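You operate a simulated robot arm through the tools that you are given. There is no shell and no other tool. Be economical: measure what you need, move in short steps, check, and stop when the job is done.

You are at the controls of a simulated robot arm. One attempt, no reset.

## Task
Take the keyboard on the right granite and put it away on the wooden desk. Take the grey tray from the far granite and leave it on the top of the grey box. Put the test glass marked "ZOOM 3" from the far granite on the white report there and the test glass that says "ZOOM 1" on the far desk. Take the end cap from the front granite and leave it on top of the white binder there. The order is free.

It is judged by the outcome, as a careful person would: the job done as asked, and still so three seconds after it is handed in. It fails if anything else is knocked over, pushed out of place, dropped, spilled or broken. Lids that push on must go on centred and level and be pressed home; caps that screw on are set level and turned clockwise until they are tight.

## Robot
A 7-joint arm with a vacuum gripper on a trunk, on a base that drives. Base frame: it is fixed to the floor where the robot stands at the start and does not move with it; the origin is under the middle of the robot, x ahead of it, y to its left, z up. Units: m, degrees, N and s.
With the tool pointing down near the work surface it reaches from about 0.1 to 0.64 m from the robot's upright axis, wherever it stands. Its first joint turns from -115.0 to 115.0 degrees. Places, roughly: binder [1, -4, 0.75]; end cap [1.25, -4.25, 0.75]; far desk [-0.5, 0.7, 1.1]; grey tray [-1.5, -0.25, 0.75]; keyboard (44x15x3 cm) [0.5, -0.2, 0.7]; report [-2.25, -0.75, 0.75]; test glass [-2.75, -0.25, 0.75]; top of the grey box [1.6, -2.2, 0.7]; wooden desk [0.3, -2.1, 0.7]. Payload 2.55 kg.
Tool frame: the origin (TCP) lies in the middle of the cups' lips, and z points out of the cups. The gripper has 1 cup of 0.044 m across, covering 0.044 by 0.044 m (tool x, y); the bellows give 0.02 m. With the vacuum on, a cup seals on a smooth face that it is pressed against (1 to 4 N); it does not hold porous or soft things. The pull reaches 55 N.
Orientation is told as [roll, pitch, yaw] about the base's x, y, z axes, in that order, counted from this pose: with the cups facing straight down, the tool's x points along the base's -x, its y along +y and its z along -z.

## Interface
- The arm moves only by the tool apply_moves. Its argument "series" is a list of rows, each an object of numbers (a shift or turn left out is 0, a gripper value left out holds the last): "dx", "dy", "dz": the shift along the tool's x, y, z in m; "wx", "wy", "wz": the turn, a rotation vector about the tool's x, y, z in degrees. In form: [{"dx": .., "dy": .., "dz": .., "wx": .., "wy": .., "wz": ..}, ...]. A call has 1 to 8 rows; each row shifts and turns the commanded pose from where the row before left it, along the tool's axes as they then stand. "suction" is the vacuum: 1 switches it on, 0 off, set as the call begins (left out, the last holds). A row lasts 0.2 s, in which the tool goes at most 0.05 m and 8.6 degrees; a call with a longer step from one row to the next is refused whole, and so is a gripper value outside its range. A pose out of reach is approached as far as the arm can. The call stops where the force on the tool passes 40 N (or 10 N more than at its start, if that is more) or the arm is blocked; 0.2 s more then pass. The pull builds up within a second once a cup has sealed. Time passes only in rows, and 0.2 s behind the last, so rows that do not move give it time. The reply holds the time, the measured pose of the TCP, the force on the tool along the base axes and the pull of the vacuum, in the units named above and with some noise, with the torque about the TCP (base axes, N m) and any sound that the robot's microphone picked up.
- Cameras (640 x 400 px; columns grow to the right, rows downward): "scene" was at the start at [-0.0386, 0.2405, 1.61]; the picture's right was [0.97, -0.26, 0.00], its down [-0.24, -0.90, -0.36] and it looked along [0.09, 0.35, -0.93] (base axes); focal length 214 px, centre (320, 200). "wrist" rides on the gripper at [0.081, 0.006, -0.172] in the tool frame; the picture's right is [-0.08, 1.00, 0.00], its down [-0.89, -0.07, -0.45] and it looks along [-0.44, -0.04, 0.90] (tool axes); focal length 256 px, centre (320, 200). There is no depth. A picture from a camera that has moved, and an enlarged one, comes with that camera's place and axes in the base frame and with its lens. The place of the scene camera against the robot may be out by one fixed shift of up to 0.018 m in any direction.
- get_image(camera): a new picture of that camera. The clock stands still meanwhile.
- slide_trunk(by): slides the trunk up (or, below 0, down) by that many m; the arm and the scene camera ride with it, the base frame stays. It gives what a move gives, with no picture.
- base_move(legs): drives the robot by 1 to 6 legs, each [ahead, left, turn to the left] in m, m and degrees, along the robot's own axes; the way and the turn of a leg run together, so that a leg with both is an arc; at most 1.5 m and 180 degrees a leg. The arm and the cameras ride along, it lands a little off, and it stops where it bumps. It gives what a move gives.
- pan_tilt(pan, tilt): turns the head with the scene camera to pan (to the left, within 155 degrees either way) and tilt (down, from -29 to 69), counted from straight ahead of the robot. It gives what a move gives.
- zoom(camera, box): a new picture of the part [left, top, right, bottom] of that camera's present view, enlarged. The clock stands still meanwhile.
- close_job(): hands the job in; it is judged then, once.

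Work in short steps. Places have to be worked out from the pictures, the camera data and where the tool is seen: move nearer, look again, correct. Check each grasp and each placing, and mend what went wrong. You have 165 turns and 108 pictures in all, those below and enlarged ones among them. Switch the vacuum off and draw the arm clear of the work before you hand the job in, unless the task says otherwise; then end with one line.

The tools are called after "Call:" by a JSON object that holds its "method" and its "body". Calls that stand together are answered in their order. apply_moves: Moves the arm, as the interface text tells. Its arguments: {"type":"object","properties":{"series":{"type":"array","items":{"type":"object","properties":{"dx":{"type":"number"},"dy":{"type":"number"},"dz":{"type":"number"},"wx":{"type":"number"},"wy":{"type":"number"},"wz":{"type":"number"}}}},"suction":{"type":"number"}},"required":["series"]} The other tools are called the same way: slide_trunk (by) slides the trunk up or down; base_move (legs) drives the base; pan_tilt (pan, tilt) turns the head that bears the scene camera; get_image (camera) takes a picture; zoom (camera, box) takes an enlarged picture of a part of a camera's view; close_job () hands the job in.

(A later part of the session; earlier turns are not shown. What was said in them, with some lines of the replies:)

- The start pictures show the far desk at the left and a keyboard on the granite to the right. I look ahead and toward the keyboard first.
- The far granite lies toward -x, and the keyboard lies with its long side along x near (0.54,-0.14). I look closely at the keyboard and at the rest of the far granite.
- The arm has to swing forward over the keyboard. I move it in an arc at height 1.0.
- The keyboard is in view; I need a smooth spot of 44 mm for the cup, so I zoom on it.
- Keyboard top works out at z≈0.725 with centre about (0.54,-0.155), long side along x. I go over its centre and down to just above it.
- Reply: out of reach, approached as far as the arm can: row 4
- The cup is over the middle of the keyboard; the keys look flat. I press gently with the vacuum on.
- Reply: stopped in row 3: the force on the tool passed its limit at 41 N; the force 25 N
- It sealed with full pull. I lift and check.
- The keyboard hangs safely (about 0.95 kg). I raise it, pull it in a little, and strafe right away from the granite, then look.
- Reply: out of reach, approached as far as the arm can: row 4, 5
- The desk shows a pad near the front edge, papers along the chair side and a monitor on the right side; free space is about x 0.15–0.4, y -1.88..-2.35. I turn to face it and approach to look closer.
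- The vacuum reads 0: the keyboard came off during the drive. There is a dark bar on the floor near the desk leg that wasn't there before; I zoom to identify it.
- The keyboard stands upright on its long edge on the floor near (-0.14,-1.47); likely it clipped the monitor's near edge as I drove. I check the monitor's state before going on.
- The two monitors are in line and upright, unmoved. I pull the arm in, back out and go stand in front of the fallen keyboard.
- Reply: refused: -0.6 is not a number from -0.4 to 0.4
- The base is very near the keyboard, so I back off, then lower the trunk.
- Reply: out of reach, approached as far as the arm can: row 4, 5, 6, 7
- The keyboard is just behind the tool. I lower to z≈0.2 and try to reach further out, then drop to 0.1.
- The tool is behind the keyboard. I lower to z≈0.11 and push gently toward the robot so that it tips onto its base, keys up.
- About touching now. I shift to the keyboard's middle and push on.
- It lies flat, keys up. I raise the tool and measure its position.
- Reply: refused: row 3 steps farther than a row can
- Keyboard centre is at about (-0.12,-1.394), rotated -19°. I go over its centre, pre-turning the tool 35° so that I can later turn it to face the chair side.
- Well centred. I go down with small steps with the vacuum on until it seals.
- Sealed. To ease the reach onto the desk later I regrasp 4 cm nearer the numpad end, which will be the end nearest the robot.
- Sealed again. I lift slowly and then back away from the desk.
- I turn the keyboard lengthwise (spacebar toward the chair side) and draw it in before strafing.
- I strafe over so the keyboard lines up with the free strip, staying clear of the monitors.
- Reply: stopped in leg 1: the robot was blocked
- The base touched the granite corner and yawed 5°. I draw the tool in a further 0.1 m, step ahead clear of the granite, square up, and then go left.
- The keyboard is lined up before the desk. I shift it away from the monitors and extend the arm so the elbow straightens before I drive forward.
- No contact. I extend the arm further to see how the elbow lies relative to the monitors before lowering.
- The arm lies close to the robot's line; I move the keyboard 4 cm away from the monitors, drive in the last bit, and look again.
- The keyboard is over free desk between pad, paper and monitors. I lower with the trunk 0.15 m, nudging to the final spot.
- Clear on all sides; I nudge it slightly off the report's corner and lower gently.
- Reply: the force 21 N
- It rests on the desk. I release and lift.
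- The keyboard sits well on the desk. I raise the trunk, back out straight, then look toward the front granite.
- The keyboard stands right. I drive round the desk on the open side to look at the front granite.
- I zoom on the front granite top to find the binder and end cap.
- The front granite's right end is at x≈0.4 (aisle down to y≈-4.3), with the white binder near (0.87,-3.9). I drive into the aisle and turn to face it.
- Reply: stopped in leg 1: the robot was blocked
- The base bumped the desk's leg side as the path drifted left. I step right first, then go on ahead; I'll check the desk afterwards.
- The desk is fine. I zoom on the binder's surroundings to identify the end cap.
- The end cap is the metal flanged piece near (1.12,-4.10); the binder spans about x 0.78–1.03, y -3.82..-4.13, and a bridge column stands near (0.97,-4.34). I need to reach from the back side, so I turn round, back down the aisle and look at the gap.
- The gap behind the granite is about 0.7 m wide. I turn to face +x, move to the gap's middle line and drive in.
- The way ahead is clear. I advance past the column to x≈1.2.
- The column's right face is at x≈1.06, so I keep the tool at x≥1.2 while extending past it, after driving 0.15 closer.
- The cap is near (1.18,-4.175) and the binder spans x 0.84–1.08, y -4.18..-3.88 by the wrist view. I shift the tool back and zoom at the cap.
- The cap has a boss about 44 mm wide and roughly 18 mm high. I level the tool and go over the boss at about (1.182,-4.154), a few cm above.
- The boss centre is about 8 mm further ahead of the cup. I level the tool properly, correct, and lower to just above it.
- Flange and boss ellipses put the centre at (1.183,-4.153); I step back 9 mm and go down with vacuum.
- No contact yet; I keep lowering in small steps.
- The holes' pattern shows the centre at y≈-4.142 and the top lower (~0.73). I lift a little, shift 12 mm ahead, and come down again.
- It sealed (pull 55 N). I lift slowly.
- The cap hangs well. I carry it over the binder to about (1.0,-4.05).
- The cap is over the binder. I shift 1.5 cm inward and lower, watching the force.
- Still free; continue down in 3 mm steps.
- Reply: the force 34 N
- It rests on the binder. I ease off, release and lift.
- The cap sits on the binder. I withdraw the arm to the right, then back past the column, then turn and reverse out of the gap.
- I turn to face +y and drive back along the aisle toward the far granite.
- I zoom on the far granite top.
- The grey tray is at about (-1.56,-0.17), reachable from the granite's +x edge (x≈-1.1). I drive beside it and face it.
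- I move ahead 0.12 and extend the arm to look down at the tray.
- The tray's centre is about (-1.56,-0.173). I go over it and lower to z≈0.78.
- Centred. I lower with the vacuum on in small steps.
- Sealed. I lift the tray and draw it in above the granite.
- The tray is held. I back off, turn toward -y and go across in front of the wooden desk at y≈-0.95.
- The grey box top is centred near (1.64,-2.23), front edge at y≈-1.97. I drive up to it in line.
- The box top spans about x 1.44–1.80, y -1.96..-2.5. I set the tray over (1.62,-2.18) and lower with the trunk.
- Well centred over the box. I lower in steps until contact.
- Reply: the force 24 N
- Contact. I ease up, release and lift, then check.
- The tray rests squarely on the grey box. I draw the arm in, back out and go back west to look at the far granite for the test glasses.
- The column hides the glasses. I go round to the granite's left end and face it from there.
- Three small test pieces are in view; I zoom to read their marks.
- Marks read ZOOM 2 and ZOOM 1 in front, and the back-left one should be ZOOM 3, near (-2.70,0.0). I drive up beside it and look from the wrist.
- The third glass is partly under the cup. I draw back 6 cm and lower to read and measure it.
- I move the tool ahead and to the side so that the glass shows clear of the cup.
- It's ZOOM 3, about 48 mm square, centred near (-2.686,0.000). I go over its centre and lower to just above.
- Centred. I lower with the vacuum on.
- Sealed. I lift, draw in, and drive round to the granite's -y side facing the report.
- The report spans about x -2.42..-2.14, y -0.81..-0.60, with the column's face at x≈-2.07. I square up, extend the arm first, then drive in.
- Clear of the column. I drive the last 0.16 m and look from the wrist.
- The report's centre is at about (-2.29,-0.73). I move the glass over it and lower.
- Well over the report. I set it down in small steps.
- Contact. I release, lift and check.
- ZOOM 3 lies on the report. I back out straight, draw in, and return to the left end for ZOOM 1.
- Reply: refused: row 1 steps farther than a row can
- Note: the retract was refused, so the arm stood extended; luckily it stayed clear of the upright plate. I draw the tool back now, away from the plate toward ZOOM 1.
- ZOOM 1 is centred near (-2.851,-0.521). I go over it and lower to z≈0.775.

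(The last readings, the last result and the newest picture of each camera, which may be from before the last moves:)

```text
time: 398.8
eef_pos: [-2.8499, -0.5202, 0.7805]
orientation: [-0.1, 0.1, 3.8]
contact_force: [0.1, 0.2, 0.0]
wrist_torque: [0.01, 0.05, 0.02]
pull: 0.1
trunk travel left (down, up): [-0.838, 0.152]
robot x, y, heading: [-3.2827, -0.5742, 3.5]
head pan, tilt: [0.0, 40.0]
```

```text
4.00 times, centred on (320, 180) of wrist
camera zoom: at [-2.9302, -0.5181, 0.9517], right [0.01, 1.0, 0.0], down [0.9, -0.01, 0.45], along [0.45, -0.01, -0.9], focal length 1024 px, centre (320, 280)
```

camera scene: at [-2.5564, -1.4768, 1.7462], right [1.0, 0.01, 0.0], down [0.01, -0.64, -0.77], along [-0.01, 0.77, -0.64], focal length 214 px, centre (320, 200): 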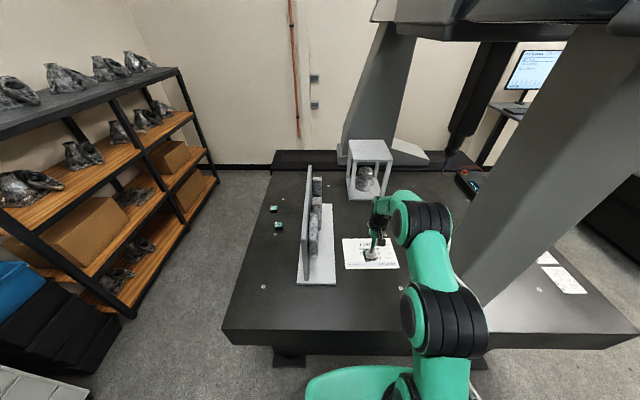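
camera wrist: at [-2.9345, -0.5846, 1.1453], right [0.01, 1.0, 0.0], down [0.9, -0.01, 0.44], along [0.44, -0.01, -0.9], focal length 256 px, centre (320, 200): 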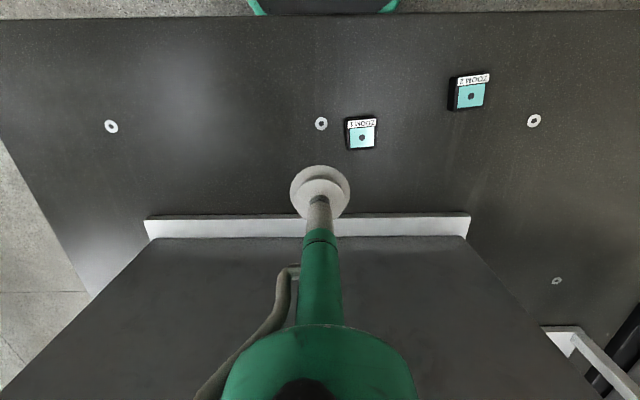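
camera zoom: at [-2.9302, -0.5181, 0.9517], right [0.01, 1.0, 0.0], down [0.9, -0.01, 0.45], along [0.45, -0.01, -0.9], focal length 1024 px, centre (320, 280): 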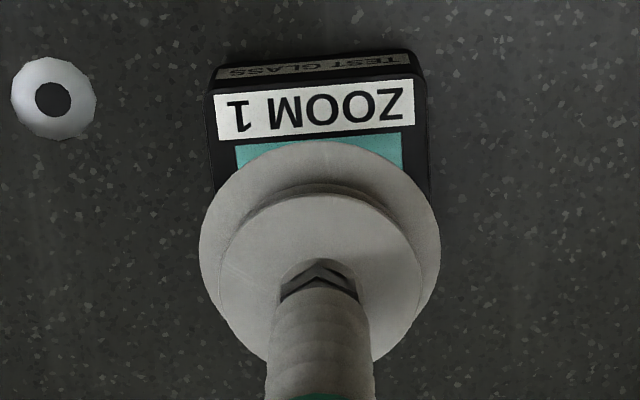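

"ZOOM 1" confirmed and centred. I lower with vacuum on.

Call:
{"method": "apply_moves", "body": {"series": [{"dx": -0.004, "dz": 0.02}, {"dz": 0.01}, {"dz": 0.006}, {"dz": 0.004}, {"dz": 0.003}, {"dz": 0.003}, {}, {}], "suction": 1}}

```text
time: 400.6
eef_pos: [-2.8479, -0.5192, 0.7316]
orientation: [-0.1, 0.0, 3.9]
contact_force: [-0.8, -2.3, 3.2]
wrist_torque: [0.04, -0.09, -0.06]
pull: 54.8
trunk travel left (down, up): [-0.838, 0.152]
robot x, y, heading: [-3.288, -0.5724, 3.8]
head pan, tilt: [0.0, 40.0]
```

Sealed. I lift and draw in (small rows), then drive back round to the far desk.

Call:
{"method": "apply_moves", "body": {"series": [{"dz": -0.005}, {"dz": -0.02}, {"dz": -0.04}, {"dz": -0.045}, {"dz": -0.045}, {"dz": -0.045}, {"dz": -0.045}, {"dz": -0.03}]}}

Call:
{"method": "apply_moves", "body": {"series": [{"dx": 0.04}, {"dx": 0.04}, {"dx": 0.04}]}}

Call:
{"method": "base_move", "body": {"legs": [[-0.14, 0, -3.7], [0, -1.3, 0]]}}

```text
time: 402.4
eef_pos: [-2.8487, -0.5165, 1.0041]
orientation: [-0.1, 0.1, 3.9]
contact_force: [0.0, 0.4, -1.6]
wrist_torque: [0.05, 0.0, -0.01]
pull: 55.2
trunk travel left (down, up): [-0.838, 0.152]
robot x, y, heading: [-3.2814, -0.5756, 3.6]
head pan, tilt: [0.0, 40.0]
```

```text
time: 403.2
eef_pos: [-2.9718, -0.5262, 1.0092]
orientation: [-0.1, 0.0, 3.7]
contact_force: [-0.5, -0.1, -1.6]
wrist_torque: [-0.05, -0.05, -0.01]
pull: 55.1
trunk travel left (down, up): [-0.838, 0.152]
robot x, y, heading: [-3.2837, -0.5768, 3.7]
head pan, tilt: [0.0, 40.0]
```

```text
time: 410.6
eef_pos: [-3.1074, -1.826, 1.0083]
orientation: [-0.2, 0.2, 0.8]
contact_force: [0.6, 0.1, -0.4]
wrist_torque: [0.01, 0.0, 0.02]
pull: 54.6
trunk travel left (down, up): [-0.838, 0.152]
robot x, y, heading: [-3.4263, -1.8577, 0.5]
head pan, tilt: [0.0, 40.0]
```

Call:
{"method": "base_move", "body": {"legs": [[1.4, 0, -0.5], [1.35, 0, 0], [0, 0, 45], [0, 0, 45], [1.4, 0, 0]]}}

Call:
{"method": "pan_tilt", "body": {"pan": 0, "tilt": 40}}

Call:
{"method": "get_image", "body": {"camera": "scene"}}

```text
time: 434.7
eef_pos: [-0.6502, -0.0892, 1.0085]
orientation: [-0.1, 0.1, 89.0]
contact_force: [-0.1, 0.2, -2.0]
wrist_torque: [-0.01, 0.02, -0.03]
pull: 55.2
trunk travel left (down, up): [-0.838, 0.152]
robot x, y, heading: [-0.627, -0.4069, 88.9]
head pan, tilt: [0.0, 40.0]
```

```text
time: 435.3
eef_pos: [-0.6489, -0.0892, 1.0085]
orientation: [-0.1, 0.1, 89.0]
contact_force: [0.5, -0.5, -0.6]
wrist_torque: [0.03, -0.01, -0.03]
pull: 55.3
trunk travel left (down, up): [-0.838, 0.152]
robot x, y, heading: [-0.6277, -0.4061, 88.9]
head pan, tilt: [0.0, 40.0]
```

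```text
21 pictures are left
camera scene: at [-0.7971, -0.3684, 1.7462], right [1.0, -0.02, 0.0], down [-0.01, -0.64, -0.77], along [0.01, 0.77, -0.64], focal length 214 px, centre (320, 200)
```

scene: 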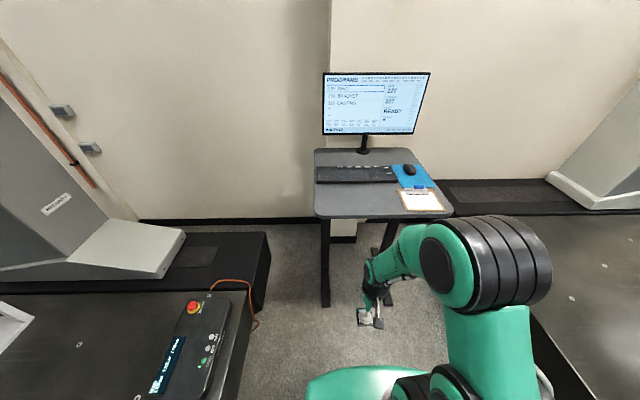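

The far desk's free strip lies in front of the keyboard, around (-0.61,0.43), surface z≈1.07. I raise the trunk, drive up, and look from the wrist.

Call:
{"method": "slide_trunk", "body": {"by": 0.15}}

Call:
{"method": "apply_moves", "body": {"series": [{"dz": -0.04}]}}

Call:
{"method": "base_move", "body": {"legs": [[0.38, 0, 1]]}}

Call:
{"method": "get_image", "body": {"camera": "wrist"}}

```text
time: 437.1
eef_pos: [-0.6496, -0.0884, 1.1589]
orientation: [-0.1, 0.1, 89.1]
contact_force: [-0.4, -0.1, -0.6]
wrist_torque: [-0.03, 0.01, 0.03]
pull: 55.0
trunk travel left (down, up): [-0.988, 0.002]
robot x, y, heading: [-0.6274, -0.4068, 89.1]
head pan, tilt: [0.0, 40.0]
```

```text
time: 437.5
eef_pos: [-0.6462, -0.0918, 1.1981]
orientation: [-0.1, 0.1, 89.0]
contact_force: [-0.2, 0.5, -1.2]
wrist_torque: [0.01, 0.02, -0.02]
pull: 54.9
trunk travel left (down, up): [-0.988, 0.002]
robot x, y, heading: [-0.6285, -0.4042, 89.0]
head pan, tilt: [0.0, 40.0]
```

```text
time: 439.9
eef_pos: [-0.6493, 0.2888, 1.199]
orientation: [0.0, 0.0, 90.1]
contact_force: [1.0, -0.6, -0.9]
wrist_torque: [0.03, 0.0, -0.01]
pull: 55.2
trunk travel left (down, up): [-0.988, 0.002]
robot x, y, heading: [-0.6214, -0.0258, 90.0]
head pan, tilt: [0.0, 40.0]
```

```text
20 pictures are left
camera wrist: at [-0.6555, 0.2089, 1.3711], right [-1.0, 0.08, 0.0], down [0.07, 0.89, 0.44], along [0.04, 0.44, -0.9], focal length 256 px, centre (320, 200)
```

wrist: 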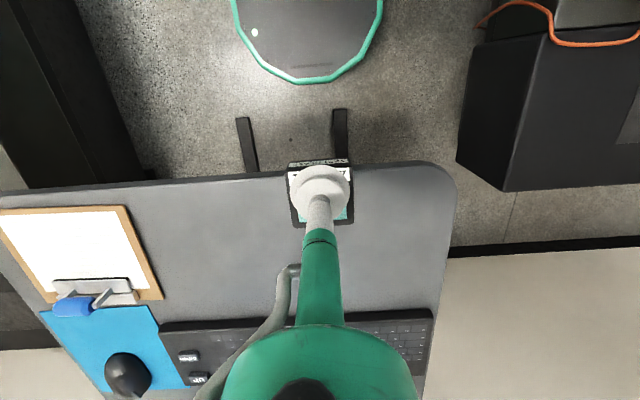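

The free strip is clear. I move the glass over about (-0.58,0.42) and lower.

Call:
{"method": "apply_moves", "body": {"series": [{"dx": -0.04, "dy": -0.02}, {"dx": -0.045, "dy": -0.02}, {"dx": -0.045, "dy": -0.02}, {"dz": 0.04}, {"dz": 0.02}]}}

Call:
{"method": "get_image", "body": {"camera": "wrist"}}

```text
time: 441.1
eef_pos: [-0.5858, 0.4195, 1.1368]
orientation: [-0.1, 0.1, 90.0]
contact_force: [0.5, 0.2, -0.9]
wrist_torque: [0.02, 0.04, 0.02]
pull: 54.9
trunk travel left (down, up): [-0.988, 0.002]
robot x, y, heading: [-0.6213, -0.0304, 89.9]
head pan, tilt: [0.0, 40.0]
```

```text
19 pictures are left
camera wrist: at [-0.5938, 0.3388, 1.3087], right [-1.0, 0.08, 0.0], down [0.07, 0.89, 0.44], along [0.04, 0.44, -0.9], focal length 256 px, centre (320, 200)
```

wrist: 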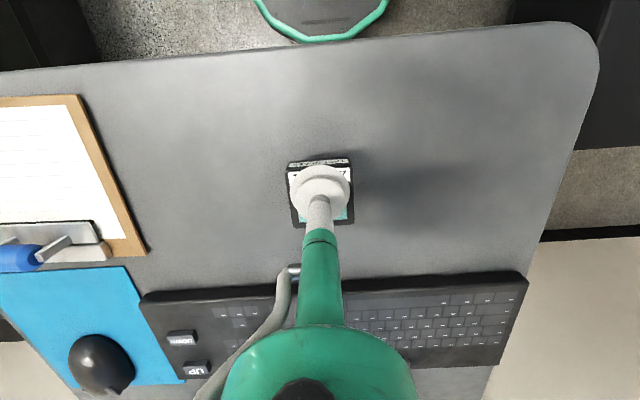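

Clear space all around. I set it down in small steps.

Call:
{"method": "apply_moves", "body": {"series": [{"dz": 0.015}, {"dz": 0.01}, {"dz": 0.006}]}}

Call:
{"method": "apply_moves", "body": {"series": [{"dz": 0.004}, {"dz": 0.004}]}}

Call:
{"method": "apply_moves", "body": {"series": [{"dz": 0.003}, {"dz": 0.003}]}}

```text
time: 441.9
eef_pos: [-0.589, 0.4184, 1.109]
orientation: [-0.1, 0.1, 90.2]
contact_force: [0.4, -0.4, -0.6]
wrist_torque: [0.01, -0.04, 0.01]
pull: 54.8
trunk travel left (down, up): [-0.988, 0.002]
robot x, y, heading: [-0.6228, -0.0261, 90.0]
head pan, tilt: [0.0, 40.0]
```

```text
time: 442.5
eef_pos: [-0.5898, 0.4183, 1.1022]
orientation: [-0.1, -0.2, 89.9]
contact_force: [-3.2, -2.6, 13.5]
wrist_torque: [0.09, 0.09, 0.01]
pull: 54.4
trunk travel left (down, up): [-0.988, 0.002]
robot x, y, heading: [-0.6238, -0.0302, 90.0]
head pan, tilt: [0.0, 40.0]
```

```text
time: 443.1
eef_pos: [-0.5891, 0.4193, 1.0994]
orientation: [-0.1, -0.6, 90.1]
contact_force: [0.0, -1.0, 40.1]
wrist_torque: [-0.15, 0.07, 0.01]
pull: 55.2
trunk travel left (down, up): [-0.988, 0.002]
robot x, y, heading: [-0.625, -0.0258, 89.9]
head pan, tilt: [0.0, 40.0]
```

Firmly down. I ease off, release and lift.

Call:
{"method": "apply_moves", "body": {"series": [{"dz": -0.004}, {"dz": -0.002}, {}, {}, {}, {"dz": -0.01}, {"dz": -0.04}, {"dz": -0.045}], "suction": 0}}

Call:
{"method": "apply_moves", "body": {"series": [{"dx": 0.045}, {"dx": 0.045}, {"dx": 0.045}]}}

Call:
{"method": "base_move", "body": {"legs": [[-0.35, 0, 0]]}}

Call:
{"method": "zoom", "body": {"camera": "scene", "box": [280, 120, 480, 245]}}

```text
time: 444.9
eef_pos: [-0.5871, 0.4172, 1.197]
orientation: [-0.1, 0.0, 90.0]
contact_force: [0.5, 0.6, 0.1]
wrist_torque: [0.04, -0.01, 0.0]
pull: 0.1
trunk travel left (down, up): [-0.988, 0.002]
robot x, y, heading: [-0.624, -0.0285, 89.8]
head pan, tilt: [0.0, 40.0]
```

```text
time: 445.7
eef_pos: [-0.5921, 0.2829, 1.1969]
orientation: [-0.2, 0.1, 90.0]
contact_force: [-0.6, 0.0, 0.3]
wrist_torque: [0.01, -0.03, -0.03]
pull: 0.2
trunk travel left (down, up): [-0.988, 0.002]
robot x, y, heading: [-0.6249, -0.0259, 89.8]
head pan, tilt: [0.0, 40.0]
```

```text
time: 447.9
eef_pos: [-0.5925, -0.0606, 1.1964]
orientation: [-0.1, 0.1, 90.2]
contact_force: [0.3, 0.3, -1.1]
wrist_torque: [0.03, -0.01, 0.0]
pull: 0.0
trunk travel left (down, up): [-0.988, 0.002]
robot x, y, heading: [-0.6226, -0.3703, 90.1]
head pan, tilt: [0.0, 40.0]
```

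```text
3.20 times, centred on (380, 182) of scene
camera zoom: at [-0.7937, -0.338, 1.8961], right [1.0, 0.0, 0.0], down [0.0, -0.64, -0.77], along [0.0, 0.77, -0.64], focal length 686 px, centre (128, 256)
```

zoom: 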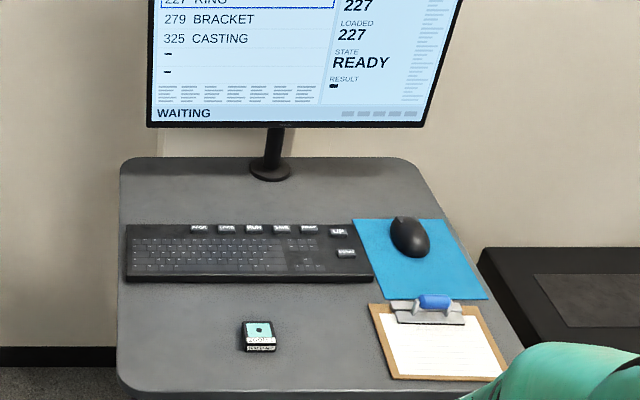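

ZOOM 1 stands on the far desk. I take one last look at the wooden desk area and the right granite before handing in.

Call:
{"method": "pan_tilt", "body": {"pan": -140, "tilt": 30}}

Call:
{"method": "get_image", "body": {"camera": "scene"}}

```text
time: 450.1
eef_pos: [-0.5917, -0.0612, 1.1961]
orientation: [-0.2, 0.2, 90.2]
contact_force: [0.6, 0.1, -0.6]
wrist_torque: [0.01, 0.0, -0.02]
pull: 0.0
trunk travel left (down, up): [-0.988, 0.002]
robot x, y, heading: [-0.6252, -0.3708, 90.4]
head pan, tilt: [-140.0, 30.0]
```

```text
17 pictures are left
camera scene: at [-0.7354, -0.4925, 1.9115], right [-0.77, -0.64, 0.0], down [-0.32, 0.38, -0.87], along [0.56, -0.66, -0.5], focal length 214 px, centre (320, 200)
```

scene: 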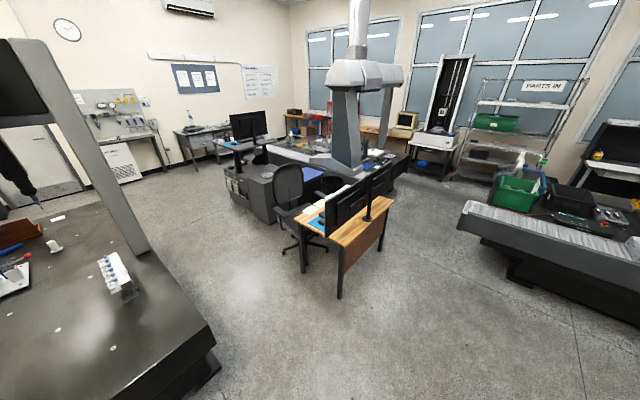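

Everything is upright and in place, the vacuum is off and the arm is clear. I hand the job in.

Call:
{"method": "close_job", "body": {}}

```text
The job is handed in.
```

All five items were put where you asked and the job is handed in, but the keyboard fell to the floor partway: it probably caught a monitor on the wooden desk during the drive. I picked it up and set it on the desk keys-up; the monitors look unmoved, but I couldn't check the keyboard for damage. The base also bumped the right granite and the wooden desk once each, and neither looks moved.
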